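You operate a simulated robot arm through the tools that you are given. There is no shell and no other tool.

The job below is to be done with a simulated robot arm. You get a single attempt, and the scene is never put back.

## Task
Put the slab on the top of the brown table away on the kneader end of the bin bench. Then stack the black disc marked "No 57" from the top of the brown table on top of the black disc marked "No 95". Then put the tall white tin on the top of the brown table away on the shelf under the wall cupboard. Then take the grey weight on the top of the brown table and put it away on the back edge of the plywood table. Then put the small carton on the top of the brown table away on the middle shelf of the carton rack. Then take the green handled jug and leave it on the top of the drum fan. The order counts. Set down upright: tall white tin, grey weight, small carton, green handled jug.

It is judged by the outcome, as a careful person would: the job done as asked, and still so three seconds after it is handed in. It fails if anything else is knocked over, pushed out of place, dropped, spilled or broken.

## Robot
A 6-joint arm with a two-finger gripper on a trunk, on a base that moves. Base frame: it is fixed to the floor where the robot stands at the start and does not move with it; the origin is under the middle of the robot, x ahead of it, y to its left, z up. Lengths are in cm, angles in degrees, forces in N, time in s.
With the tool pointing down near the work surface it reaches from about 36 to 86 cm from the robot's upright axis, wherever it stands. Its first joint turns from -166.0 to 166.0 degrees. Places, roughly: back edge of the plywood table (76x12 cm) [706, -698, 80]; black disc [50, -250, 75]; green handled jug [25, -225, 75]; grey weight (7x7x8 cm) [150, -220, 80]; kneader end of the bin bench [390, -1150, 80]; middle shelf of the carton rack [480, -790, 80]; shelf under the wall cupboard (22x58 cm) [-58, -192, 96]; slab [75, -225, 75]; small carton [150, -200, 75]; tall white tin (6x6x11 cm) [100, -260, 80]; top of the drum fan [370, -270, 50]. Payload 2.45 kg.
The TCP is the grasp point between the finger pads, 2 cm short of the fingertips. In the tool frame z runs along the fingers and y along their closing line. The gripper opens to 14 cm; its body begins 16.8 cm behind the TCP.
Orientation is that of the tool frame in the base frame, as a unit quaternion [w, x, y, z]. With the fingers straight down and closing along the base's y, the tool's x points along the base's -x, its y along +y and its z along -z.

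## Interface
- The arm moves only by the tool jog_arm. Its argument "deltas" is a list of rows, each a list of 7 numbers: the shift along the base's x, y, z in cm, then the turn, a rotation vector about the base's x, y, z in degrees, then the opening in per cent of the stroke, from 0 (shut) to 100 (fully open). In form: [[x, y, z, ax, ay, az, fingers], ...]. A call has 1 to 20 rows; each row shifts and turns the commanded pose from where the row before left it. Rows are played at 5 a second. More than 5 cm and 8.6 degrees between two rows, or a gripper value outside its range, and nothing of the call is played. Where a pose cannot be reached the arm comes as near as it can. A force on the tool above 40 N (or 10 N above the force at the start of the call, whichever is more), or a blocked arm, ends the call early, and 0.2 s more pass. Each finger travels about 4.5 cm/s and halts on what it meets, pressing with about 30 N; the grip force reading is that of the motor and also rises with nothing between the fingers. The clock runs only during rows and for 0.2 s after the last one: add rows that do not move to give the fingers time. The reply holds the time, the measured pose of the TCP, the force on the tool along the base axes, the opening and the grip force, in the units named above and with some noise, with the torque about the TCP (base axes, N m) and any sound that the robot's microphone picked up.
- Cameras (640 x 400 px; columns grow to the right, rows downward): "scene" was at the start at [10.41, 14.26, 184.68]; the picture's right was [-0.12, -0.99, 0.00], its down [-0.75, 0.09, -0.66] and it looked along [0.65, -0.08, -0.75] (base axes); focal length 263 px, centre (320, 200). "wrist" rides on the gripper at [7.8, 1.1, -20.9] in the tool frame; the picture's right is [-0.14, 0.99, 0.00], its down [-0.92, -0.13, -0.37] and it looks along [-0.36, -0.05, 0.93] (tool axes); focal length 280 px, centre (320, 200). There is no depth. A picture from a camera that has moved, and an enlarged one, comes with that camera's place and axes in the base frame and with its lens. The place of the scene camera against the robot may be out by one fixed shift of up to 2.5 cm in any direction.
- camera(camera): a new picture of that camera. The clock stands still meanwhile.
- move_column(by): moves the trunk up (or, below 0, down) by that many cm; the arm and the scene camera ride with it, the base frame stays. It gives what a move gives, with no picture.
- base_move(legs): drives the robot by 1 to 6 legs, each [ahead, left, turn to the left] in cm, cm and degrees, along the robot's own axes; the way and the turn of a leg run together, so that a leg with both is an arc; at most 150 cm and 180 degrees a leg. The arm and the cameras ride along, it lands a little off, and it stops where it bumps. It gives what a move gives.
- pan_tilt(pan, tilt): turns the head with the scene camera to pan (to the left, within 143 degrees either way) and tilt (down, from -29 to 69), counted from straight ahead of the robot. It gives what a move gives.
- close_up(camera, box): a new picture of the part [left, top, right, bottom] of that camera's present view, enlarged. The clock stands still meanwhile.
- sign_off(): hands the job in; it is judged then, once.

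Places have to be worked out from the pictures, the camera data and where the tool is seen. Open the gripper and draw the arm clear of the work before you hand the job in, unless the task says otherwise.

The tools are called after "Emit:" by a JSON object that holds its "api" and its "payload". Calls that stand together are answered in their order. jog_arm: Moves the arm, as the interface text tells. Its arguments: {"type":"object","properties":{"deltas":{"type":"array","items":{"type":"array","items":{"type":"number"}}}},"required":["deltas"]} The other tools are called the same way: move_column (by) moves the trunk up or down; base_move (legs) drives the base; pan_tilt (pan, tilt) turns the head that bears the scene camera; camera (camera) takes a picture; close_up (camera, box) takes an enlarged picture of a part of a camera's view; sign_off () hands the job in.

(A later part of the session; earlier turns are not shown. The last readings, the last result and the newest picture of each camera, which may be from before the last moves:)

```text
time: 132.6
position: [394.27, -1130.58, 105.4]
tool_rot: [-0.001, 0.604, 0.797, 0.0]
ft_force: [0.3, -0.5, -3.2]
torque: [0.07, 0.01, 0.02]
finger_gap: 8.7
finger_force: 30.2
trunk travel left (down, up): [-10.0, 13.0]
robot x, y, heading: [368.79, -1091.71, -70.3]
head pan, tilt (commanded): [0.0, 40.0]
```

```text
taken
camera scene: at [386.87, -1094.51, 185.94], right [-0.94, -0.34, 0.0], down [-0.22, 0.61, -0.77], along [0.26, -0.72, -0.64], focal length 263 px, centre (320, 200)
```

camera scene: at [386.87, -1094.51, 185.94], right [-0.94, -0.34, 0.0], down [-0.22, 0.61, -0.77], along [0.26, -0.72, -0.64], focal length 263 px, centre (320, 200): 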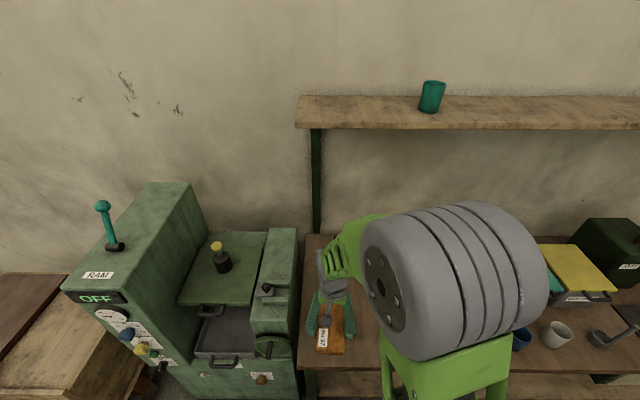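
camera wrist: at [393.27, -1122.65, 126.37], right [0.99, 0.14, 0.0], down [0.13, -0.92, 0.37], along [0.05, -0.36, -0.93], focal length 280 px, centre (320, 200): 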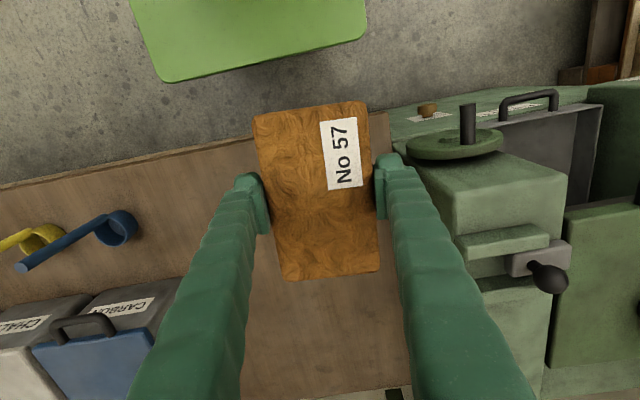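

From the two wrist views the bench top is at z ≈ 77.5 and its front edge at n ≈ 1195. I shift the held slab to free bench beside the other slab, at about [379,-1144], keeping z 105.

Emit:
{"api": "jog_arm", "payload": {"deltas": [[-3.04, -2.7, 0, 0, 0, 0.9, 30], [-3.04, -2.7, 0, 0, 0, 0.9, 30], [-3.04, -2.7, 0, 0, 0, 0.9, 30], [-3.04, -2.7, 0, 0, 0, 0.9, 30], [-3.04, -2.7, 0, 0, 0, 0, 30], [0, 0, -4, 0, 0, 0, 30], [0, 0, -4, 0, 0, 0, 30], [0, 0, 0, 0, 0, 0, 30]]}}

Emit:
{"api": "camera", "payload": {"camera": "wrist"}}

Emit:
{"api": "camera", "payload": {"camera": "scene"}}

```text
time: 134.4
position: [379.2, -1143.98, 97.53]
tool_rot: [0.0, 0.578, 0.816, 0.0]
ft_force: [-0.6, 0.3, -2.7]
torque: [0.0, 0.05, 0.02]
finger_gap: 8.69
finger_force: 30.4
trunk travel left (down, up): [-10.0, 13.0]
robot x, y, heading: [368.61, -1091.18, -70.2]
head pan, tilt (commanded): [0.0, 40.0]
```

```text
taken
camera wrist: at [377.65, -1136.2, 118.4], right [0.98, 0.2, 0.0], down [0.18, -0.91, 0.37], along [0.07, -0.36, -0.93], focal length 280 px, centre (320, 200)
```

wrist: 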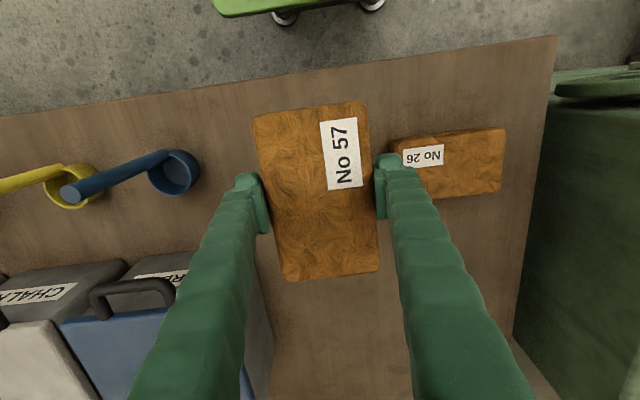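

```text
taken
camera scene: at [386.82, -1094.41, 185.96], right [-0.94, -0.34, 0.0], down [-0.22, 0.6, -0.77], along [0.26, -0.72, -0.64], focal length 263 px, centre (320, 200)
```

scene: 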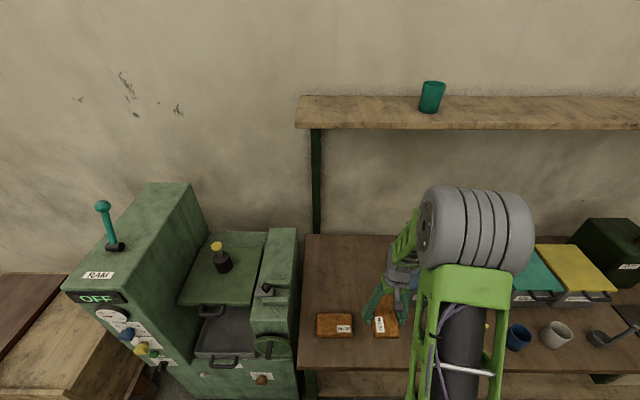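

The slab hangs clear of the other slab, the scoop and the bins. I lower it, slowing near the bench top until I feel contact.

Emit:
{"api": "jog_arm", "payload": {"deltas": [[0, 0, -4, 0, 0, 0, 30], [0, 0, -4, 0, 0, 0, 30], [0, 0, -4, 0, 0, 0, 30], [0, 0, -1.5, 0, 0, 0, 30], [0, 0, -0.5, 0, 0, 0, 30], [0, 0, -0.5, 0, 0, 0, 30], [0, 0, -0.5, 0, 0, 0, 30], [0, 0, -0.5, 0, 0, 0, 30], [0, 0, 0, 0, 0, 0, 30]]}}

```text
time: 136.2
position: [379.26, -1144.24, 82.49]
tool_rot: [0.001, 0.579, 0.815, -0.003]
ft_force: [-0.3, 3.5, 21.2]
torque: [0.49, 0.17, -0.12]
finger_gap: 8.68
finger_force: 29.7
trunk travel left (down, up): [-10.0, 13.0]
robot x, y, heading: [368.95, -1091.39, -70.2]
head pan, tilt (commanded): [0.0, 40.0]
stopped in row 9: the force on the tool passed its limit at 40 N (the readings are from after the stop); the commanded pose is now the measured one
```

Contact at TCP z 82.5, so the bench top is near z 79.8. I ease up slightly, open the fingers a little, and rise.

Emit:
{"api": "jog_arm", "payload": {"deltas": [[0, 0, 0.1, 0, 0, 0, 64], [0, 0, 0, 0, 0, 0, 70], [0, 0, 0, 0, 0, 0, 78], [0, 0, 0, 0, 0, 0, 80], [0, 0, 0, 0, 0, 0, 80]]}}

Emit:
{"api": "jog_arm", "payload": {"deltas": [[0, 0, 1, 0, 0, 0, 80], [0, 0, 3, 0, 0, 0, 80], [0, 0, 5, 0, 0, 0, 80], [0, 0, 5, 0, 0, 0, 80], [0, 0, 5, 0, 0, 0, 80], [0, 0, 4, 0, 0, 0, 80]]}}

Emit:
{"api": "camera", "payload": {"camera": "wrist"}}

```text
time: 137.4
position: [379.2, -1144.32, 82.48]
tool_rot: [0.001, 0.578, 0.816, -0.002]
ft_force: [0.4, -1.0, 0.0]
torque: [0.01, 0.02, 0.01]
finger_gap: 11.21
finger_force: 0.0
trunk travel left (down, up): [-10.0, 13.0]
robot x, y, heading: [368.92, -1091.56, -70.4]
head pan, tilt (commanded): [0.0, 40.0]
```

```text
time: 138.8
position: [379.27, -1144.29, 105.24]
tool_rot: [0.003, 0.579, 0.815, -0.002]
ft_force: [0.2, -0.2, -0.3]
torque: [-0.02, 0.01, 0.0]
finger_gap: 11.22
finger_force: 0.0
trunk travel left (down, up): [-10.0, 13.0]
robot x, y, heading: [368.63, -1091.6, -70.4]
head pan, tilt (commanded): [0.0, 40.0]
```

```text
taken
camera wrist: at [377.72, -1136.37, 126.14], right [0.98, 0.2, 0.0], down [0.18, -0.91, 0.37], along [0.07, -0.37, -0.93], focal length 280 px, centre (320, 200)
```

wrist: 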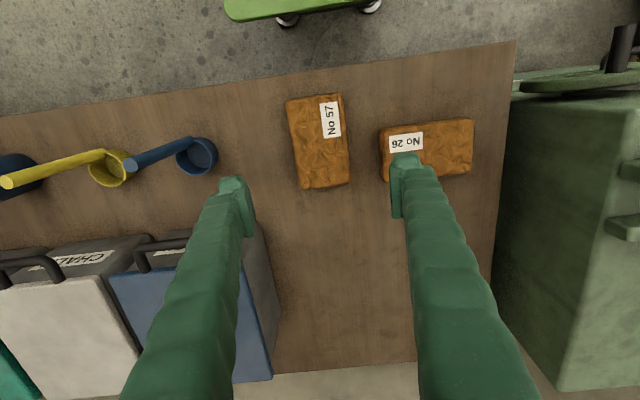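

The slab rests flat on the kneader end, beside the other slab. I bring the arm back to the travel pose and back away from the bench.

Emit:
{"api": "jog_arm", "payload": {"deltas": [[3.16, 2.7, 0, 0, 0, -0.9, 100], [3.16, 2.7, 0, 0, 0, -0.9, 100], [3.16, 2.7, 0, 0, 0, -0.9, 100], [3.16, 2.7, 0, 0, 0, -0.9, 100], [3.16, 2.7, 0, 0, 0, 0, 100]]}}

Emit:
{"api": "base_move", "payload": {"legs": [[-46, 0, -0.5], [0, 99, 0]]}}

Emit:
{"api": "base_move", "payload": {"legs": [[0, 0, -90], [0, 0, -90]]}}

Emit:
{"api": "camera", "payload": {"camera": "scene"}}

```text
time: 140.0
position: [395.02, -1130.81, 105.32]
tool_rot: [0.003, 0.603, 0.797, -0.004]
ft_force: [0.1, -0.3, -0.3]
torque: [0.02, -0.01, 0.0]
finger_gap: 14.01
finger_force: 0.2
trunk travel left (down, up): [-10.0, 13.0]
robot x, y, heading: [369.07, -1091.47, -70.3]
head pan, tilt (commanded): [0.0, 40.0]
```

```text
time: 151.4
position: [472.73, -1055.73, 105.24]
tool_rot: [0.002, 0.609, 0.793, -0.002]
ft_force: [0.3, 0.2, -0.3]
torque: [0.02, 0.02, 0.04]
finger_gap: 13.98
finger_force: 0.0
trunk travel left (down, up): [-10.0, 13.0]
robot x, y, heading: [447.0, -1015.85, -71.2]
head pan, tilt (commanded): [0.0, 40.0]
```

```text
time: 159.4
position: [421.02, -976.32, 105.14]
tool_rot: [-0.002, 0.796, -0.605, -0.001]
ft_force: [0.0, 0.0, -0.3]
torque: [0.03, 0.0, 0.01]
finger_gap: 13.98
finger_force: 0.1
trunk travel left (down, up): [-10.0, 13.0]
robot x, y, heading: [446.72, -1016.28, 109.4]
head pan, tilt (commanded): [0.0, 40.0]
```

```text
taken
camera scene: at [432.33, -1010.44, 185.95], right [0.94, 0.33, 0.0], down [0.21, -0.61, -0.77], along [-0.26, 0.72, -0.64], focal length 263 px, centre (320, 200)
```

scene: 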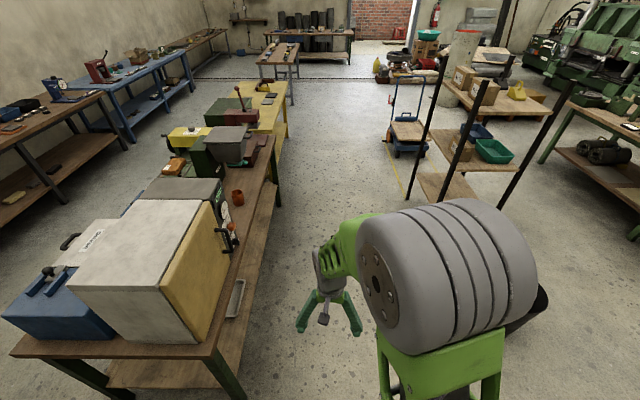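

I'm in the lane facing back toward the brown table and the way is clear. I drive the lane in five legs.

Emit:
{"api": "base_move", "payload": {"legs": [[150, -8, -0.2], [150, 0, 0], [150, 0, 0], [150, 0, 0], [140, 0, 0]]}}

Emit:
{"api": "pan_tilt", "payload": {"pan": 20, "tilt": 35}}

Emit:
{"api": "camera", "payload": {"camera": "scene"}}

```text
refused: leg 1 is longer than a leg can be; nothing moved
```

```text
time: 160.2
position: [420.89, -976.27, 105.29]
tool_rot: [-0.002, 0.796, -0.606, -0.002]
ft_force: [0.6, 0.6, 0.5]
torque: [-0.02, 0.03, 0.02]
finger_gap: 13.99
finger_force: 0.0
trunk travel left (down, up): [-10.0, 13.0]
robot x, y, heading: [446.85, -1016.0, 109.7]
head pan, tilt (commanded): [20.0, 35.0]
```

```text
taken
camera scene: at [429.57, -1011.66, 186.7], right [0.77, 0.64, 0.0], down [0.36, -0.44, -0.82], along [-0.52, 0.63, -0.57], focal length 263 px, centre (320, 200)
```

scene: 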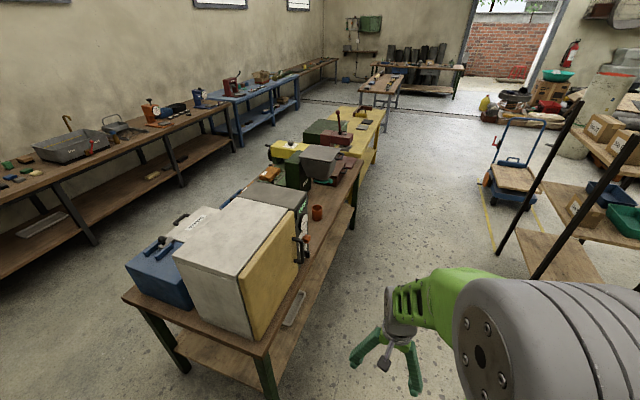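

The leg was just over 150 cm and refused; nothing moved. I send it again with shorter legs.

Emit:
{"api": "base_move", "payload": {"legs": [[149, -8, -0.3], [150, 0, 0], [150, 0, 0], [150, 0, 0], [140, 0, 0]]}}

Emit:
{"api": "camera", "payload": {"camera": "scene"}}

```text
time: 195.1
position: [189.35, -278.76, 105.2]
tool_rot: [-0.003, 0.794, -0.608, -0.001]
ft_force: [-0.1, 0.1, 0.9]
torque: [-0.03, 0.04, -0.01]
finger_gap: 13.99
finger_force: 0.1
trunk travel left (down, up): [-10.0, 13.0]
robot x, y, heading: [215.1, -318.41, 109.2]
head pan, tilt (commanded): [20.0, 35.0]
```

```text
taken
camera scene: at [197.71, -314.09, 186.7], right [0.77, 0.63, 0.0], down [0.36, -0.44, -0.82], along [-0.52, 0.63, -0.57], focal length 263 px, centre (320, 200)
```

scene: 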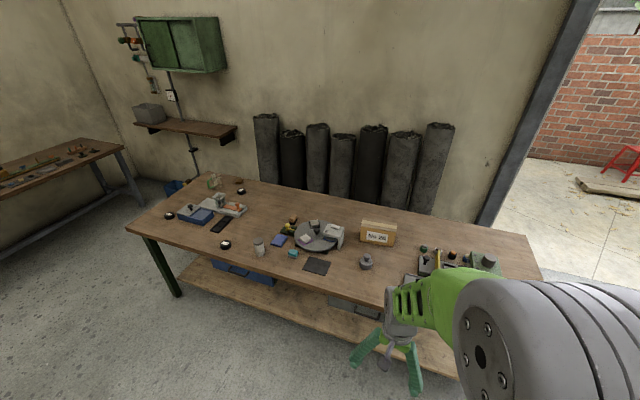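

I'm at the aisle's mouth. I move up a little and slide left along the aisle past the table's far end, then look at the floor there.

Emit:
{"api": "base_move", "payload": {"legs": [[26, 0, 0], [0, 105, 0], [0, 103, 0]]}}

Emit:
{"api": "pan_tilt", "payload": {"pan": 0, "tilt": 40}}

Emit:
{"api": "camera", "payload": {"camera": "scene"}}

```text
time: 215.0
position: [-15.5, -321.32, 105.24]
tool_rot: [-0.002, 0.793, -0.609, -0.002]
ft_force: [1.0, -0.5, -0.7]
torque: [0.01, 0.0, 0.02]
finger_gap: 13.98
finger_force: 0.0
trunk travel left (down, up): [-10.0, 13.0]
robot x, y, heading: [10.57, -360.73, 108.7]
head pan, tilt (commanded): [20.0, 35.0]
```

```text
time: 215.9
position: [-15.59, -321.29, 105.31]
tool_rot: [-0.002, 0.793, -0.61, -0.002]
ft_force: [-0.2, 0.3, 0.6]
torque: [0.01, -0.01, 0.01]
finger_gap: 14.0
finger_force: 0.1
trunk travel left (down, up): [-10.0, 13.0]
robot x, y, heading: [10.35, -361.18, 108.8]
head pan, tilt (commanded): [0.0, 40.0]
```

```text
taken
camera scene: at [-4.63, -355.58, 185.95], right [0.95, 0.32, 0.0], down [0.21, -0.61, -0.77], along [-0.25, 0.72, -0.64], focal length 263 px, centre (320, 200)
```

scene: 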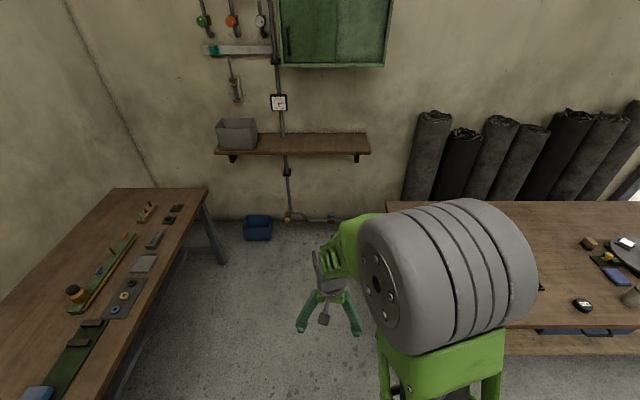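

The far bench's edge is about 80 cm to my left and the floor is free. My base's front overhang is its shortest side, so I'll face the table end; first I raise the gripper, then turn to face the table and slide in beside it.

Emit:
{"api": "jog_arm", "payload": {"deltas": [[0, 0, 4, 0, 0, 0, 100], [0, 0, 4, 0, 0, 0, 100], [0, 0, 2, 0, 0, 0, 100]]}}

Emit:
{"api": "base_move", "payload": {"legs": [[0, 0, -89.6]]}}

Emit:
{"api": "pan_tilt", "payload": {"pan": 0, "tilt": 50}}

Emit:
{"api": "camera", "payload": {"camera": "scene"}}

Emit:
{"api": "camera", "payload": {"camera": "wrist"}}

```text
time: 216.7
position: [-15.61, -321.36, 115.41]
tool_rot: [-0.002, 0.793, -0.61, -0.001]
ft_force: [0.3, 0.4, -0.1]
torque: [0.04, 0.03, -0.02]
finger_gap: 13.98
finger_force: 0.0
trunk travel left (down, up): [-10.0, 13.0]
robot x, y, heading: [10.04, -361.43, 108.7]
head pan, tilt (commanded): [0.0, 40.0]
```

```text
time: 220.9
position: [49.8, -335.37, 115.2]
tool_rot: [0.003, -0.132, 0.991, 0.0]
ft_force: [0.7, 1.2, -0.3]
torque: [-0.01, 0.01, -0.01]
finger_gap: 13.99
finger_force: 0.0
trunk travel left (down, up): [-10.0, 13.0]
robot x, y, heading: [9.86, -360.85, 19.3]
head pan, tilt (commanded): [0.0, 40.0]
```

```text
time: 221.6
position: [49.78, -335.4, 115.3]
tool_rot: [0.003, -0.132, 0.991, -0.001]
ft_force: [0.6, 0.2, 0.1]
torque: [-0.02, 0.03, 0.02]
finger_gap: 13.99
finger_force: 0.1
trunk travel left (down, up): [-10.0, 13.0]
robot x, y, heading: [9.78, -361.03, 19.3]
head pan, tilt (commanded): [0.0, 50.0]
```

```text
taken
camera scene: at [15.32, -343.95, 184.54], right [0.33, -0.94, 0.0], down [-0.72, -0.25, -0.64], along [0.61, 0.21, -0.77], focal length 263 px, centre (320, 200)
```

scene: 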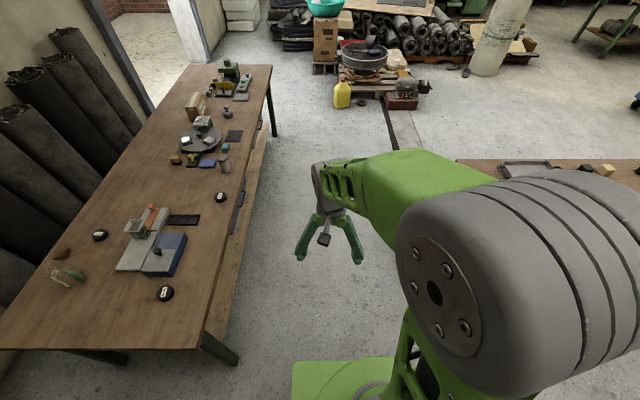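

```text
taken
camera wrist: at [41.82, -336.34, 136.12], right [-0.13, 0.99, 0.0], down [0.92, 0.12, 0.37], along [0.37, 0.05, -0.93], focal length 280 px, centre (320, 200)
```

wrist: 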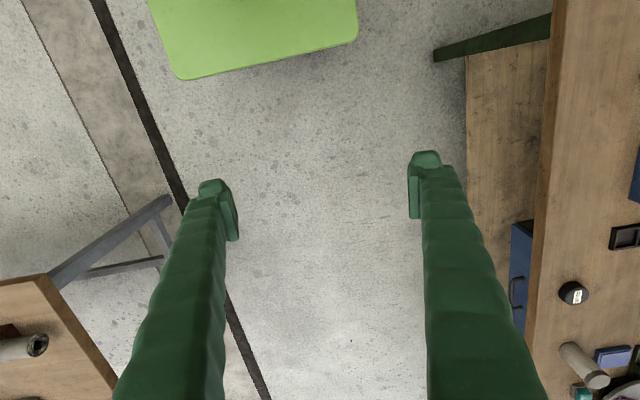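

The table end edge is at e1≈-78 and my front overhang is about 27 cm. I slide left along the table end so the discs and jug come in front of me.

Emit:
{"api": "base_move", "payload": {"legs": [[0, 104, 0], [3.5, 0, 0]]}}

Emit:
{"api": "camera", "payload": {"camera": "scene"}}

Emit:
{"api": "camera", "payload": {"camera": "wrist"}}

```text
time: 231.4
position: [20.36, -237.27, 115.18]
tool_rot: [0.002, -0.125, 0.992, -0.001]
ft_force: [-0.4, 0.4, 0.1]
torque: [-0.03, 0.1, 0.04]
finger_gap: 13.98
finger_force: 0.2
trunk travel left (down, up): [-10.0, 13.0]
robot x, y, heading: [-19.77, -263.2, 18.6]
head pan, tilt (commanded): [0.0, 50.0]
```

```text
taken
camera scene: at [-14.21, -245.37, 184.52], right [0.32, -0.95, 0.0], down [-0.73, -0.24, -0.64], along [0.61, 0.2, -0.77], focal length 263 px, centre (320, 200)
```

scene: 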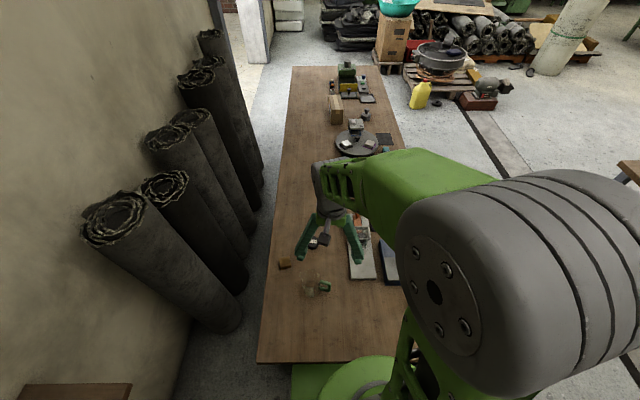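

```text
taken
camera wrist: at [12.35, -238.17, 136.06], right [-0.11, 0.99, 0.0], down [0.92, 0.11, 0.37], along [0.37, 0.04, -0.93], focal length 280 px, centre (320, 200)
```

wrist: 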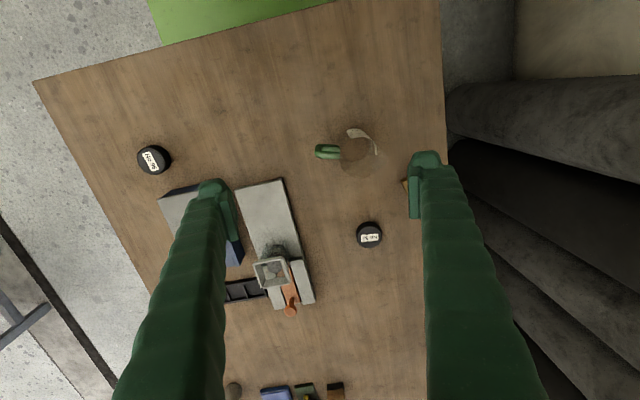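

Now I see No 95 near [30.5,-271.7] and No 57 near [43.2,-223.1] through the wrist camera. I move above disc No 57 at safe height with the fingers at about 10 cm, then lower part way for a check.

Emit:
{"api": "jog_arm", "payload": {"deltas": [[3.8, 2.37, 0, 0, 0, 0, 80], [3.8, 2.37, 0, 0, 0, 0, 80], [3.8, 2.37, 0, 0, 0, 0, 80], [3.8, 2.37, 0, 0, 0, 0, 80], [3.8, 2.37, 0, 0, 0, 0, 80], [3.8, 2.37, 0, 0, 0, 0, 80], [0, 0, -5, 0, 0, 0, 75], [0, 0, -5, 0, 0, 0, 75], [0, 0, -5, 0, 0, 0, 75], [0, 0, -5, 0, 0, 0, 75], [0, 0, 0, 0, 0, 0, 75]]}}

Emit:
{"api": "camera", "payload": {"camera": "wrist"}}

```text
time: 233.8
position: [43.05, -223.17, 95.39]
tool_rot: [0.002, -0.125, 0.992, 0.0]
ft_force: [0.0, 0.3, -0.7]
torque: [0.03, -0.01, -0.02]
finger_gap: 10.5
finger_force: 0.1
trunk travel left (down, up): [-10.0, 13.0]
robot x, y, heading: [-20.18, -262.75, 18.7]
head pan, tilt (commanded): [0.0, 50.0]
```

```text
taken
camera wrist: at [35.05, -223.95, 116.12], right [-0.11, 0.99, 0.0], down [0.92, 0.11, 0.37], along [0.37, 0.04, -0.93], focal length 280 px, centre (320, 200)
```

wrist: 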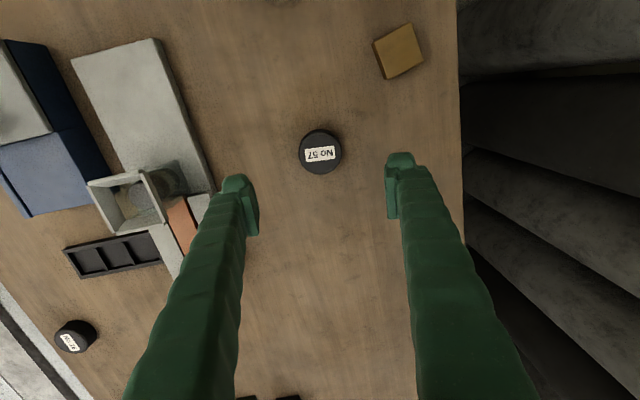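

Disc No 57 is centred under the gripper at [43.1,-223.1]. I lower to z 78.3 and close on it.

Emit:
{"api": "jog_arm", "payload": {"deltas": [[0, 0, -5, 0, 0, 0, 75], [0, 0, -5, 0, 0, 0, 75], [0, 0, -4, 0, 0, 0, 75], [0, 0, -2, 0, 0, 0, 75], [0, 0, -1.1, 0, 0, 0, 75], [0, 0, 0, 0, 0, 0, 20], [0, 0, 0, 0, 0, 0, 20], [0, 0, 0, 0, 0, 0, 20], [0, 0, 0, 0, 0, 0, 20], [0, 0, 0, 0, 0, 0, 20], [0, 0, 0, 0, 0, 0, 20]]}}

Emit:
{"api": "camera", "payload": {"camera": "wrist"}}

```text
time: 236.2
position: [42.85, -223.14, 78.11]
tool_rot: [0.003, -0.126, 0.992, -0.001]
ft_force: [0.3, -0.1, 0.1]
torque: [-0.05, 0.01, -0.03]
finger_gap: 5.84
finger_force: 30.2
trunk travel left (down, up): [-10.0, 13.0]
robot x, y, heading: [-19.93, -262.72, 18.3]
head pan, tilt (commanded): [0.0, 50.0]
```

```text
taken
camera wrist: at [35.01, -223.94, 98.92], right [-0.11, 0.99, 0.0], down [0.92, 0.11, 0.37], along [0.37, 0.04, -0.93], focal length 280 px, centre (320, 200)
```

wrist: 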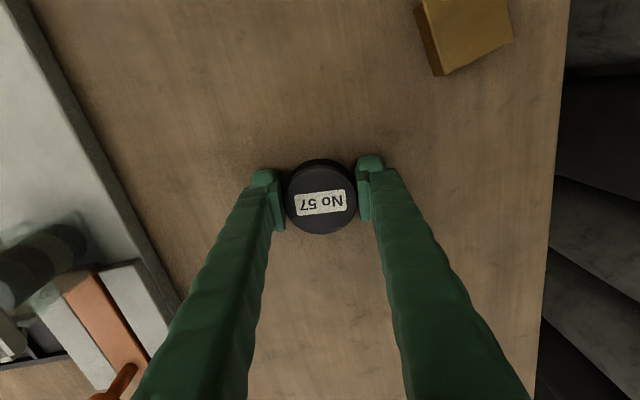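

Disc No 57 is gripped (gap 5.8 cm). I lift it high and carry it over the boxes to above disc No 95.

Emit:
{"api": "jog_arm", "payload": {"deltas": [[0, 0, 2, 0, 0, 0, 20], [0, 0, 5, 0, 0, 0, 20], [0, 0, 5, 0, 0, 0, 20], [0, 0, 5, 0, 0, 0, 20], [0, 0, 5, 0, 0, 0, 20], [0, 0, 5, 0, 0, 0, 20], [0, 0, 5, 0, 0, 0, 20]]}}

Emit:
{"api": "jog_arm", "payload": {"deltas": [[-1.12, -4.4, 0, 0, 0, 0, 20], [-1.12, -4.4, 0, 0, 0, 0, 20], [-1.12, -4.4, 0, 0, 0, 0, 20], [-1.12, -4.4, 0, 0, 0, 0, 20], [-1.12, -4.4, 0, 0, 0, 0, 20], [-1.12, -4.4, 0, 0, 0, 0, 20], [-1.12, -4.4, 0, 0, 0, 0, 20], [-1.12, -4.4, 0, 0, 0, 0, 20], [-1.12, -4.4, 0, 0, 0, 0, 20], [-1.12, -4.4, 0, 0, 0, 0, 20], [-1.12, -4.4, 0, 0, 0, 0, 20], [0, 0, 0, 0, 0, 0, 20]]}}

Emit:
{"api": "camera", "payload": {"camera": "wrist"}}

```text
time: 237.8
position: [43.01, -223.17, 110.21]
tool_rot: [0.002, -0.126, 0.992, 0.0]
ft_force: [0.9, -0.9, -1.1]
torque: [0.02, -0.04, 0.01]
finger_gap: 5.83
finger_force: 29.9
trunk travel left (down, up): [-10.0, 13.0]
robot x, y, heading: [-20.12, -262.66, 18.5]
head pan, tilt (commanded): [0.0, 50.0]
```

```text
time: 240.4
position: [30.87, -271.63, 110.34]
tool_rot: [0.003, -0.125, 0.992, -0.001]
ft_force: [0.8, -0.3, -0.4]
torque: [0.02, 0.03, 0.0]
finger_gap: 5.83
finger_force: 30.1
trunk travel left (down, up): [-10.0, 13.0]
robot x, y, heading: [-19.85, -262.84, 18.6]
head pan, tilt (commanded): [0.0, 50.0]
```

```text
taken
camera wrist: at [22.93, -272.55, 131.23], right [-0.11, 0.99, 0.0], down [0.92, 0.11, 0.37], along [0.37, 0.04, -0.93], focal length 280 px, centre (320, 200)
```

wrist: 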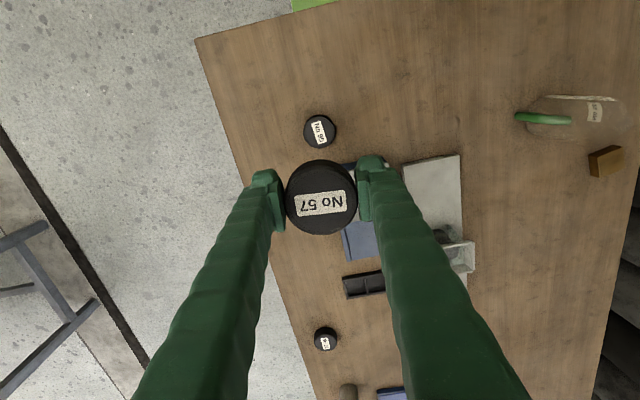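

Disc No 95 shows at (320,131), almost straight below. I lower to the same height (z 95.4) at which No 57 appeared at (320,152) when it was centred, for a direct comparison.

Emit:
{"api": "jog_arm", "payload": {"deltas": [[-0.3, 0, -5, 0, 0, 0, 20], [0, 0, -5, 0, 0, 0, 20], [0, 0, -4.9, 0, 0, 0, 20], [0, 0, 0, 0, 0, 0, 20]]}}

Emit:
{"api": "camera", "payload": {"camera": "wrist"}}

Emit:
{"api": "close_up", "payload": {"camera": "wrist", "box": [260, 100, 380, 240]}}

```text
time: 241.4
position: [30.2, -271.53, 95.33]
tool_rot: [0.003, -0.126, 0.992, 0.0]
ft_force: [0.8, -0.1, -1.3]
torque: [-0.04, 0.03, 0.01]
finger_gap: 5.86
finger_force: 29.9
trunk travel left (down, up): [-10.0, 13.0]
robot x, y, heading: [-20.45, -263.07, 18.2]
head pan, tilt (commanded): [0.0, 50.0]
```

```text
taken
camera wrist: at [22.32, -272.35, 116.17], right [-0.11, 0.99, 0.0], down [0.92, 0.11, 0.37], along [0.37, 0.04, -0.93], focal length 280 px, centre (320, 200)
```

wrist: 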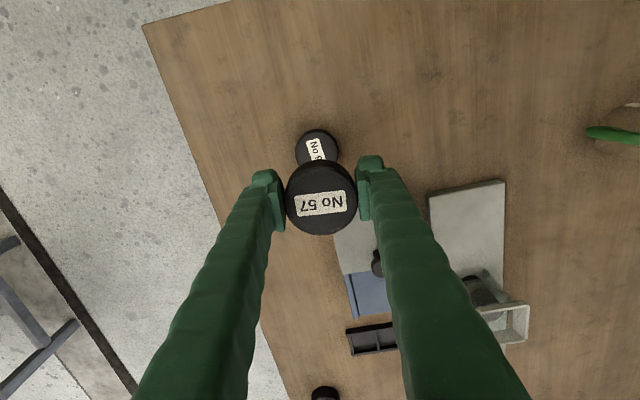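

```text
2.86 times, centred on (320, 170) of wrist
camera zoom: at [22.32, -272.35, 116.17], right [-0.11, 0.99, 0.0], down [0.92, 0.11, 0.37], along [0.37, 0.04, -0.93], focal length 801 px, centre (320, 286)
```

zoom: 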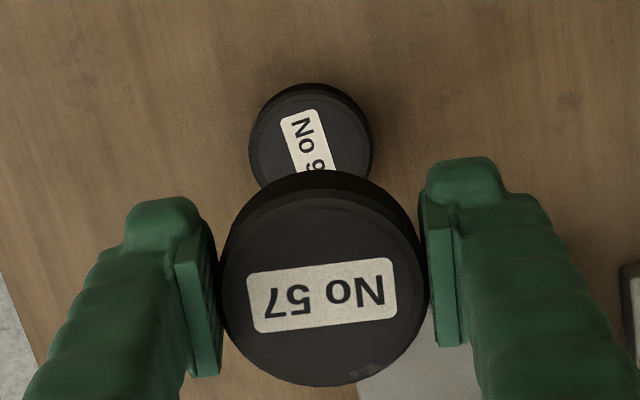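

No 95 appears 3 px left of where it should be, i.e. about 0.5 cm off along the closing line; fore-and-aft it matches. I shift by (0.06,-0.5), lower to just above contact height and check.

Emit:
{"api": "jog_arm", "payload": {"deltas": [[0.06, -0.5, -4, 0, 0, 0, 20], [0, 0, -4, 0, 0, 0, 20], [0, 0, -3, 0, 0, 0, 20], [0, 0, -1.5, 0, 0, 0, 20], [0, 0, 0, 0, 0, 0, 20]]}}

Emit:
{"api": "close_up", "payload": {"camera": "wrist", "box": [260, 120, 380, 260]}}

```text
time: 242.6
position: [30.38, -272.0, 82.84]
tool_rot: [0.003, -0.125, 0.992, -0.001]
ft_force: [0.1, 1.2, -0.6]
torque: [0.04, -0.03, 0.02]
finger_gap: 5.82
finger_force: 29.7
trunk travel left (down, up): [-10.0, 13.0]
robot x, y, heading: [-19.63, -262.41, 18.4]
head pan, tilt (commanded): [0.0, 50.0]
```

```text
2.86 times, centred on (320, 190) of wrist
camera zoom: at [22.42, -272.81, 103.57], right [-0.11, 0.99, 0.0], down [0.92, 0.11, 0.37], along [0.37, 0.04, -0.93], focal length 801 px, centre (320, 229)
```

zoom: 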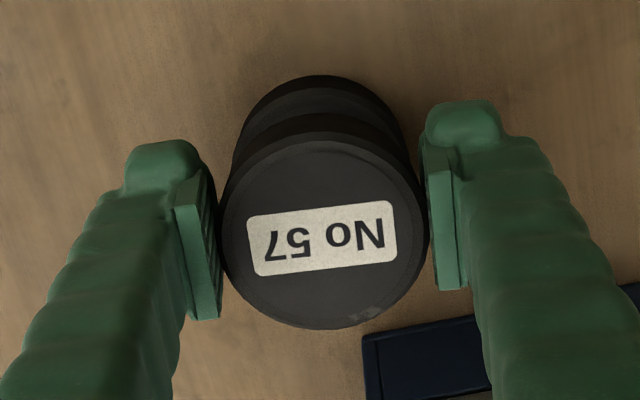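

The two discs line up well. I lower in small steps until the upper disc touches the lower one.

Emit:
{"api": "jog_arm", "payload": {"deltas": [[0, 0, -0.6, 0, 0, 0, 20], [0, 0, -0.6, 0, 0, 0, 20], [0, 0, -0.3, 0, 0, 0, 20], [0, 0, -0.2, 0, 0, 0, 20], [0, 0, -0.2, 0, 0, 0, 20], [0, 0, 0, 0, 0, 0, 20]]}}

```text
time: 244.0
position: [30.47, -272.17, 80.82]
tool_rot: [0.003, -0.125, 0.992, 0.0]
ft_force: [0.2, -0.2, -0.2]
torque: [0.03, -0.01, 0.02]
finger_gap: 5.86
finger_force: 30.3
trunk travel left (down, up): [-10.0, 13.0]
robot x, y, heading: [-19.73, -262.64, 18.4]
head pan, tilt (commanded): [0.0, 50.0]
```

Barely any force yet. I go on in 0.15 cm steps.

Emit:
{"api": "jog_arm", "payload": {"deltas": [[0, 0, -0.15, 0, 0, 0, 20], [0, 0, -0.15, 0, 0, 0, 20], [0, 0, 0, 0, 0, 0, 20]]}}

```text
time: 244.8
position: [30.35, -272.1, 80.6]
tool_rot: [0.002, -0.125, 0.992, 0.0]
ft_force: [-0.4, 0.3, 0.6]
torque: [0.01, -0.01, -0.02]
finger_gap: 5.85
finger_force: 30.2
trunk travel left (down, up): [-10.0, 13.0]
robot x, y, heading: [-20.21, -262.08, 18.4]
head pan, tilt (commanded): [0.0, 50.0]
```

Still no firm contact. I continue down in small steps.

Emit:
{"api": "jog_arm", "payload": {"deltas": [[0, 0, -0.15, 0, 0, 0, 20], [0, 0, -0.15, 0, 0, 0, 20], [0, 0, 0, 0, 0, 0, 20]]}}

```text
time: 245.6
position: [30.42, -272.08, 80.52]
tool_rot: [0.004, -0.126, 0.992, -0.001]
ft_force: [-1.0, 4.6, 32.7]
torque: [0.16, -0.14, 0.04]
finger_gap: 5.86
finger_force: 30.4
trunk travel left (down, up): [-10.0, 13.0]
robot x, y, heading: [-19.77, -263.2, 18.2]
head pan, tilt (commanded): [0.0, 50.0]
```

Contact is firm at z 80.5. I relieve the pressure slightly and open the fingers gently, then rise.

Emit:
{"api": "jog_arm", "payload": {"deltas": [[0, 0, 0.2, 0, 0, 0, 20], [0, 0, 0, 0, 0, 0, 45], [0, 0, 0, 0, 0, 0, 52], [0, 0, 0, 0, 0, 0, 60], [0, 0, 0, 0, 0, 0, 70], [0, 0, 0, 0, 0, 0, 70], [0, 0, 2, 0, 0, 0, 70], [0, 0, 4, 0, 0, 0, 70], [0, 0, 5, 0, 0, 0, 70], [0, 0, 5, 0, 0, 0, 70], [0, 0, 5, 0, 0, 0, 70], [0, 0, 5, 0, 0, 0, 70], [0, 0, 4, 0, 0, 0, 70]]}}

Emit:
{"api": "camera", "payload": {"camera": "wrist"}}

Emit:
{"api": "close_up", "payload": {"camera": "wrist", "box": [270, 90, 370, 180]}}

```text
time: 248.4
position: [30.28, -271.97, 110.57]
tool_rot: [0.002, -0.125, 0.992, -0.001]
ft_force: [-0.4, -0.7, -0.4]
torque: [0.02, -0.05, -0.03]
finger_gap: 9.81
finger_force: 0.1
trunk travel left (down, up): [-10.0, 13.0]
robot x, y, heading: [-19.66, -262.59, 18.3]
head pan, tilt (commanded): [0.0, 50.0]
```

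```text
taken
camera wrist: at [22.34, -272.78, 131.43], right [-0.11, 0.99, 0.0], down [0.92, 0.11, 0.37], along [0.37, 0.04, -0.93], focal length 280 px, centre (320, 200)
```

wrist: 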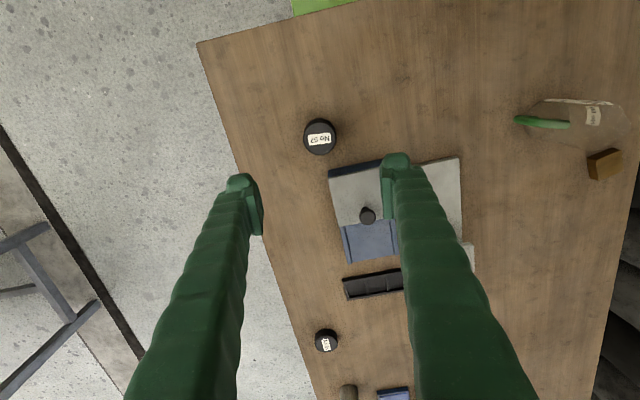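

```text
4.44 times, centred on (320, 135) of wrist
camera zoom: at [22.34, -272.78, 131.43], right [-0.11, 0.99, 0.0], down [0.92, 0.11, 0.37], along [0.37, 0.04, -0.93], focal length 1246 px, centre (320, 489)
```

zoom: 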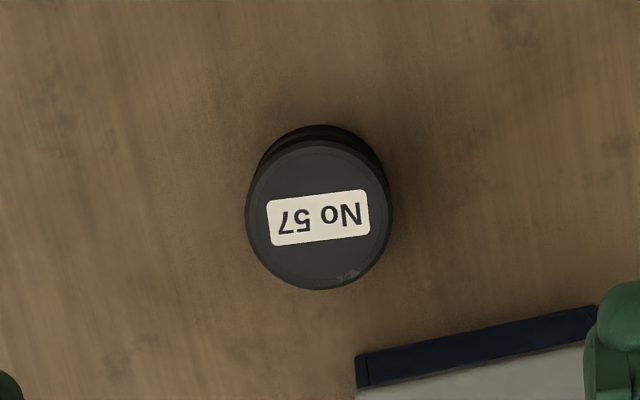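

No 57 sits neatly on No 95. Next the tin: I'll pick it from the aisle with the gripper tilted outward so it can go under the cupboard later. I return the arm to travel pose and drive to the aisle in front of the tin.

Emit:
{"api": "jog_arm", "payload": {"deltas": [[-1.2, 4.3, 0.5, 0, 0, 0, 100], [-1.2, 4.3, 0.5, 0, 0, 0, 100], [-1.2, 4.3, 0.5, 0, 0, 0, 100], [-1.2, 4.3, 0.5, 0, 0, 0, 100], [-1.2, 4.3, 0.5, 0, 0, 0, 100], [-1.2, 4.3, 0.5, 0, 0, 0, 100], [-1.2, 4.3, 0.5, 0, 0, 0, 100], [-1.2, 4.3, 0.5, 0, 0, 0, 100]]}}

Emit:
{"api": "base_move", "payload": {"legs": [[-4, 0, 0.8], [0, -103, 0], [0, 0, 90]]}}

Emit:
{"api": "pan_tilt", "payload": {"pan": -10, "tilt": 45}}

Emit:
{"api": "camera", "payload": {"camera": "scene"}}

```text
time: 250.2
position: [20.78, -237.74, 114.44]
tool_rot: [0.003, -0.125, 0.992, -0.001]
ft_force: [0.6, -0.1, 0.8]
torque: [-0.03, -0.02, 0.0]
finger_gap: 14.01
finger_force: 0.0
trunk travel left (down, up): [-10.0, 13.0]
robot x, y, heading: [-19.75, -262.66, 18.1]
head pan, tilt (commanded): [0.0, 50.0]
```

```text
time: 264.0
position: [-15.9, -322.3, 114.48]
tool_rot: [-0.003, 0.802, -0.597, -0.002]
ft_force: [0.8, 0.6, 0.0]
torque: [0.01, -0.03, 0.0]
finger_gap: 14.0
finger_force: 0.0
trunk travel left (down, up): [-10.0, 13.0]
robot x, y, heading: [10.15, -362.01, 110.5]
head pan, tilt (commanded): [0.0, 50.0]
```

```text
time: 264.7
position: [-16.04, -322.33, 114.73]
tool_rot: [-0.002, 0.802, -0.598, -0.001]
ft_force: [0.6, 0.0, 0.0]
torque: [-0.01, 0.01, 0.03]
finger_gap: 14.0
finger_force: 0.1
trunk travel left (down, up): [-10.0, 13.0]
robot x, y, heading: [10.11, -362.07, 110.6]
head pan, tilt (commanded): [-10.0, 45.0]
```

```text
taken
camera scene: at [-3.0, -356.88, 185.22], right [0.98, 0.18, 0.0], down [0.13, -0.7, -0.71], along [-0.13, 0.69, -0.71], focal length 263 px, centre (320, 200)
```

scene: 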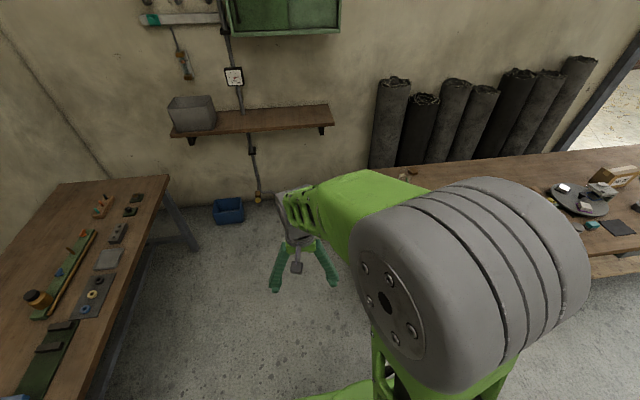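

I'm at the aisle end; the tin is near e1≈15, n≈275. I slide right along the aisle until the tin is straight ahead of me.

Emit:
{"api": "base_move", "payload": {"legs": [[0, 0, -1.3], [0, -124.5, 0]]}}

Emit:
{"api": "camera", "payload": {"camera": "wrist"}}

Emit:
{"api": "camera", "payload": {"camera": "scene"}}

```text
time: 276.2
position: [101.69, -280.28, 114.64]
tool_rot: [-0.001, 0.798, -0.602, -0.001]
ft_force: [0.1, -0.5, 0.1]
torque: [-0.02, 0.03, 0.0]
finger_gap: 14.0
finger_force: 0.1
trunk travel left (down, up): [-10.0, 13.0]
robot x, y, heading: [127.47, -320.25, 109.7]
head pan, tilt (commanded): [-10.0, 45.0]
```

```text
taken
camera wrist: at [102.73, -288.19, 135.4], right [-0.99, -0.14, 0.0], down [-0.13, 0.92, 0.37], along [-0.05, 0.37, -0.93], focal length 280 px, centre (320, 200)
```

wrist: 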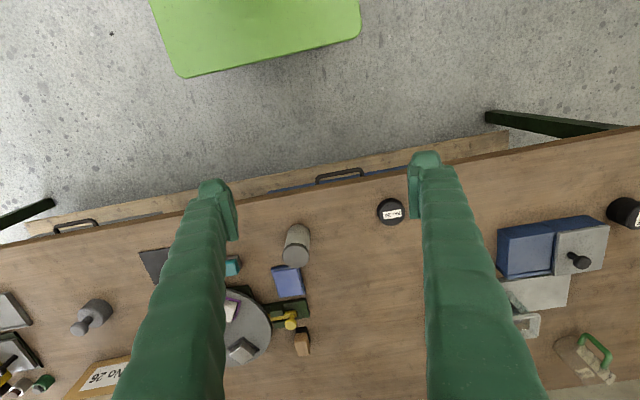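

```text
taken
camera scene: at [114.18, -315.07, 185.22], right [0.99, 0.17, 0.0], down [0.12, -0.7, -0.71], along [-0.12, 0.7, -0.71], focal length 263 px, centre (320, 200)
```

scene: 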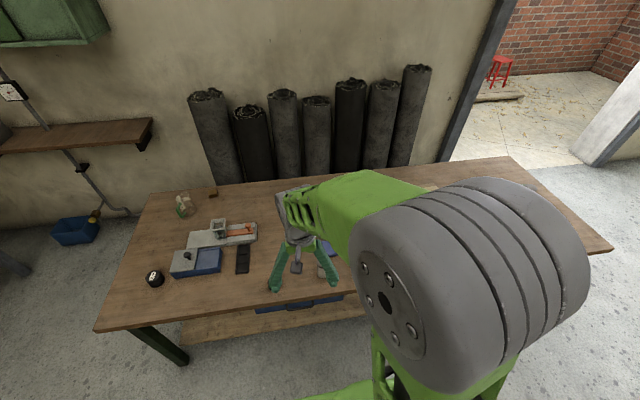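

From the wrist view the tin stands near [103.3,-255], straight ahead at 69 cm. I move the TCP over it at height, align the closing line with the table, and tilt the tool 45° outward.

Emit:
{"api": "jog_arm", "payload": {"deltas": [[0.27, 4.18, 0, 0, 0, 1.1, 90], [0.27, 4.18, 0, 0, 0, 1.1, 90], [0.27, 4.18, 0, 0, 0, 1.1, 90], [0.27, 4.18, 0, 0, 0, 0, 90], [0.27, 4.18, 0, 0, 0, 0, 90], [0.27, 4.18, 0, 0, 0, 0, 90], [0, 0, 0, 7.08, 2.47, 0, 90], [0, 0, 0, 7.08, 2.47, 0, 90], [0, 0, 0, 7.08, 2.47, 0, 90], [0, 0, 0, 7.08, 2.47, 0, 90], [0, 0, 0, 7.08, 2.47, 0, 90], [0, 0, 0, 7.08, 2.47, 0, 90], [0, 0, 0, 0, 0, 0, 90]]}}

Emit:
{"api": "camera", "payload": {"camera": "wrist"}}

```text
time: 279.0
position: [103.87, -254.99, 114.66]
tool_rot: [-0.224, 0.752, -0.535, -0.314]
ft_force: [0.3, 0.4, 0.5]
torque: [-0.02, 0.01, -0.01]
finger_gap: 12.62
finger_force: 0.1
out of reach, approached as far as the arm can: row 11
trunk travel left (down, up): [-10.0, 13.0]
robot x, y, heading: [127.41, -320.8, 109.9]
head pan, tilt (commanded): [-10.0, 45.0]
```

```text
taken
camera wrist: at [109.39, -274.49, 123.75], right [-0.97, -0.23, 0.1], down [-0.01, 0.41, 0.91], along [-0.25, 0.88, -0.39], focal length 280 px, centre (320, 200)
```

wrist: 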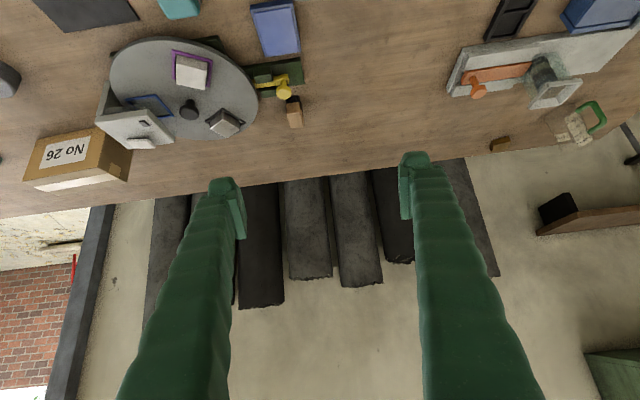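

The tilt is reached (45°). I lower straight down to z 94 and look for the tin's top between the fingers.

Emit:
{"api": "jog_arm", "payload": {"deltas": [[0, 0, -5, 0, 0, 0, 90], [0, 0, -5, 0, 0, 0, 90], [0, 0, -5, 0, 0, 0, 90], [0, 0, -5, 0, 0, 0, 90], [0, 0, 0, 0, 0, 0, 90]]}}

Emit:
{"api": "camera", "payload": {"camera": "wrist"}}

```text
time: 280.2
position: [103.89, -255.22, 94.53]
tool_rot: [-0.223, 0.752, -0.535, -0.314]
ft_force: [-0.1, -0.3, -0.5]
torque: [0.03, -0.02, -0.02]
finger_gap: 12.6
finger_force: 0.0
trunk travel left (down, up): [-10.0, 13.0]
robot x, y, heading: [127.28, -320.56, 109.8]
head pan, tilt (commanded): [-10.0, 45.0]
```

```text
taken
camera wrist: at [109.54, -274.7, 103.67], right [-0.97, -0.23, 0.1], down [0.0, 0.41, 0.91], along [-0.25, 0.88, -0.39], focal length 280 px, centre (320, 200)
```

wrist: 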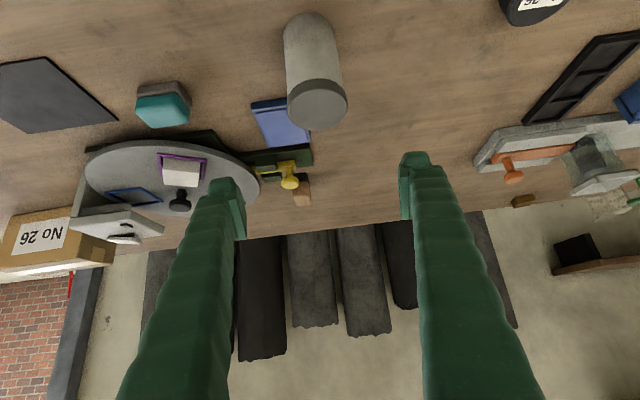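

The tin's lid shows at (317,103), placing its axis at about [103.5,-256]. I shift by (-0.3,-0.9), lower to z 82 and close.

Emit:
{"api": "jog_arm", "payload": {"deltas": [[-0.3, -0.9, -3, 0, 0, 0, 90], [0, 0, -4, 0, 0, 0, 90], [0, 0, -3.5, 0, 0, 0, 90], [0, 0, -2, 0, 0, 0, 90], [0, 0, 0, 0, 0, 0, 90]]}}

Emit:
{"api": "camera", "payload": {"camera": "wrist"}}

```text
time: 281.4
position: [103.62, -255.99, 82.06]
tool_rot: [-0.223, 0.752, -0.536, -0.313]
ft_force: [0.5, -0.7, -0.3]
torque: [0.02, 0.0, -0.01]
finger_gap: 12.61
finger_force: 0.0
trunk travel left (down, up): [-10.0, 13.0]
robot x, y, heading: [127.08, -320.73, 109.7]
head pan, tilt (commanded): [-10.0, 45.0]
```

```text
taken
camera wrist: at [109.15, -275.48, 91.18], right [-0.97, -0.23, 0.1], down [-0.01, 0.41, 0.91], along [-0.25, 0.88, -0.39], focal length 280 px, centre (320, 200)
```

wrist: 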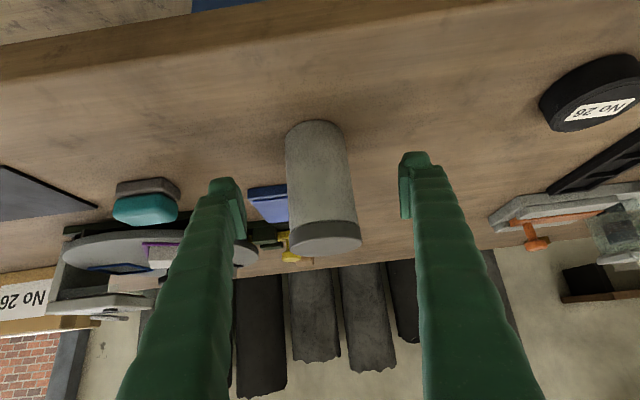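

The tin stands between the fingers at mid-height. I close the fingers.

Emit:
{"api": "jog_arm", "payload": {"deltas": [[0, 0, 0, 0, 0, 0, 25], [0, 0, 0, 0, 0, 0, 25], [0, 0, 0, 0, 0, 0, 25], [0, 0, 0, 0, 0, 0, 25], [0, 0, 0, 0, 0, 0, 25], [0, 0, 0, 0, 0, 0, 25], [0, 0, 0, 0, 0, 0, 25]]}}

```text
time: 283.0
position: [103.55, -255.99, 82.06]
tool_rot: [-0.223, 0.752, -0.535, -0.314]
ft_force: [0.1, 0.4, 0.1]
torque: [-0.03, -0.03, 0.01]
finger_gap: 5.39
finger_force: 29.4
trunk travel left (down, up): [-10.0, 13.0]
robot x, y, heading: [127.58, -320.39, 109.7]
head pan, tilt (commanded): [-10.0, 45.0]
```

Gap 5.4 cm is a bit narrower than the nominal 6 cm; I check the grip in the picture before lifting.

Emit:
{"api": "close_up", "payload": {"camera": "wrist", "box": [230, 100, 430, 260]}}

```text
2.50 times, centred on (330, 180) of wrist
camera zoom: at [109.15, -275.48, 91.21], right [-0.97, -0.23, 0.1], down [-0.01, 0.41, 0.91], along [-0.25, 0.88, -0.39], focal length 701 px, centre (295, 250)
```

zoom: 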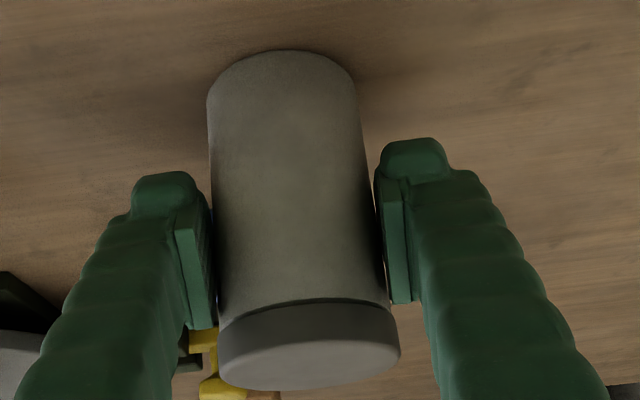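

The pads hold the tin's body squarely below its lid. I lift it straight up.

Emit:
{"api": "jog_arm", "payload": {"deltas": [[0, 0, 1, 0, 0, 0, 25], [0, 0, 3, 0, 0, 0, 25], [0, 0, 4, 0, 0, 0, 25], [0, 0, 5, 0, 0, 0, 25], [0, 0, 5, 0, 0, 0, 25], [0, 0, 5, 0, 0, 0, 25], [0, 0, 5, 0, 0, 0, 25], [0, 0, 5, 0, 0, 0, 25], [0, 0, 0, 0, 0, 0, 25]]}}

Emit:
{"api": "camera", "payload": {"camera": "wrist"}}

```text
time: 285.0
position: [103.58, -255.88, 115.0]
tool_rot: [-0.222, 0.752, -0.535, -0.313]
ft_force: [-0.1, -1.0, -3.2]
torque: [-0.03, 0.02, -0.01]
finger_gap: 5.39
finger_force: 30.1
trunk travel left (down, up): [-10.0, 13.0]
robot x, y, heading: [127.49, -320.64, 109.6]
head pan, tilt (commanded): [-10.0, 45.0]
```

```text
taken
camera wrist: at [109.23, -275.39, 124.19], right [-0.97, -0.23, 0.1], down [-0.01, 0.41, 0.91], along [-0.25, 0.88, -0.4], focal length 280 px, centre (320, 200)
```

wrist: 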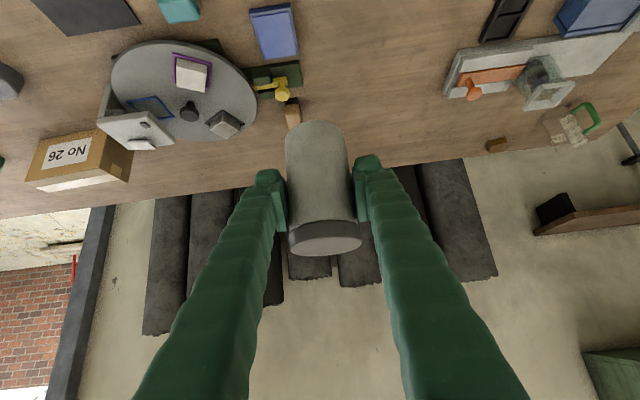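

The tin is held. I keep the arm out, slide left along the aisle to e1≈-122 and drive ahead toward the shelf, stopping short to look.

Emit:
{"api": "base_move", "payload": {"legs": [[0, 137, -0.4], [70, 0, 0]]}}

Emit:
{"api": "pan_tilt", "payload": {"pan": 10, "tilt": 30}}

Emit:
{"api": "camera", "payload": {"camera": "scene"}}

Emit:
{"api": "camera", "payload": {"camera": "wrist"}}

```text
time: 300.6
position: [-46.48, -235.13, 115.14]
tool_rot: [-0.227, 0.746, -0.543, -0.312]
ft_force: [-0.2, 0.3, -3.9]
torque: [-0.01, 0.05, -0.01]
finger_gap: 5.37
finger_force: 30.0
trunk travel left (down, up): [-10.0, 13.0]
robot x, y, heading: [-24.01, -300.18, 108.8]
head pan, tilt (commanded): [-10.0, 45.0]
```

```text
time: 301.4
position: [-46.47, -235.01, 115.05]
tool_rot: [-0.226, 0.747, -0.542, -0.312]
ft_force: [1.0, 0.4, -2.7]
torque: [0.0, 0.02, 0.01]
finger_gap: 5.36
finger_force: 30.1
trunk travel left (down, up): [-10.0, 13.0]
robot x, y, heading: [-24.07, -300.19, 108.9]
head pan, tilt (commanded): [10.0, 30.0]
```

```text
taken
camera scene: at [-40.39, -294.51, 187.48], right [0.88, 0.48, 0.0], down [0.24, -0.44, -0.87], along [-0.41, 0.76, -0.5], focal length 263 px, centre (320, 200)
```

scene: 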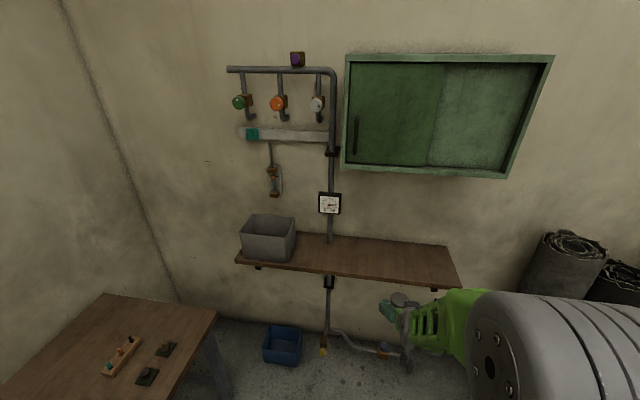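

```text
taken
camera wrist: at [-41.33, -254.73, 124.17], right [-0.97, -0.21, 0.1], down [0.0, 0.41, 0.91], along [-0.23, 0.89, -0.39], focal length 280 px, centre (320, 200)
```

wrist: 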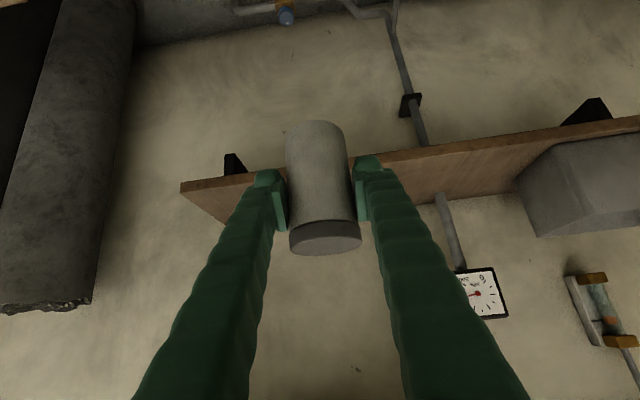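

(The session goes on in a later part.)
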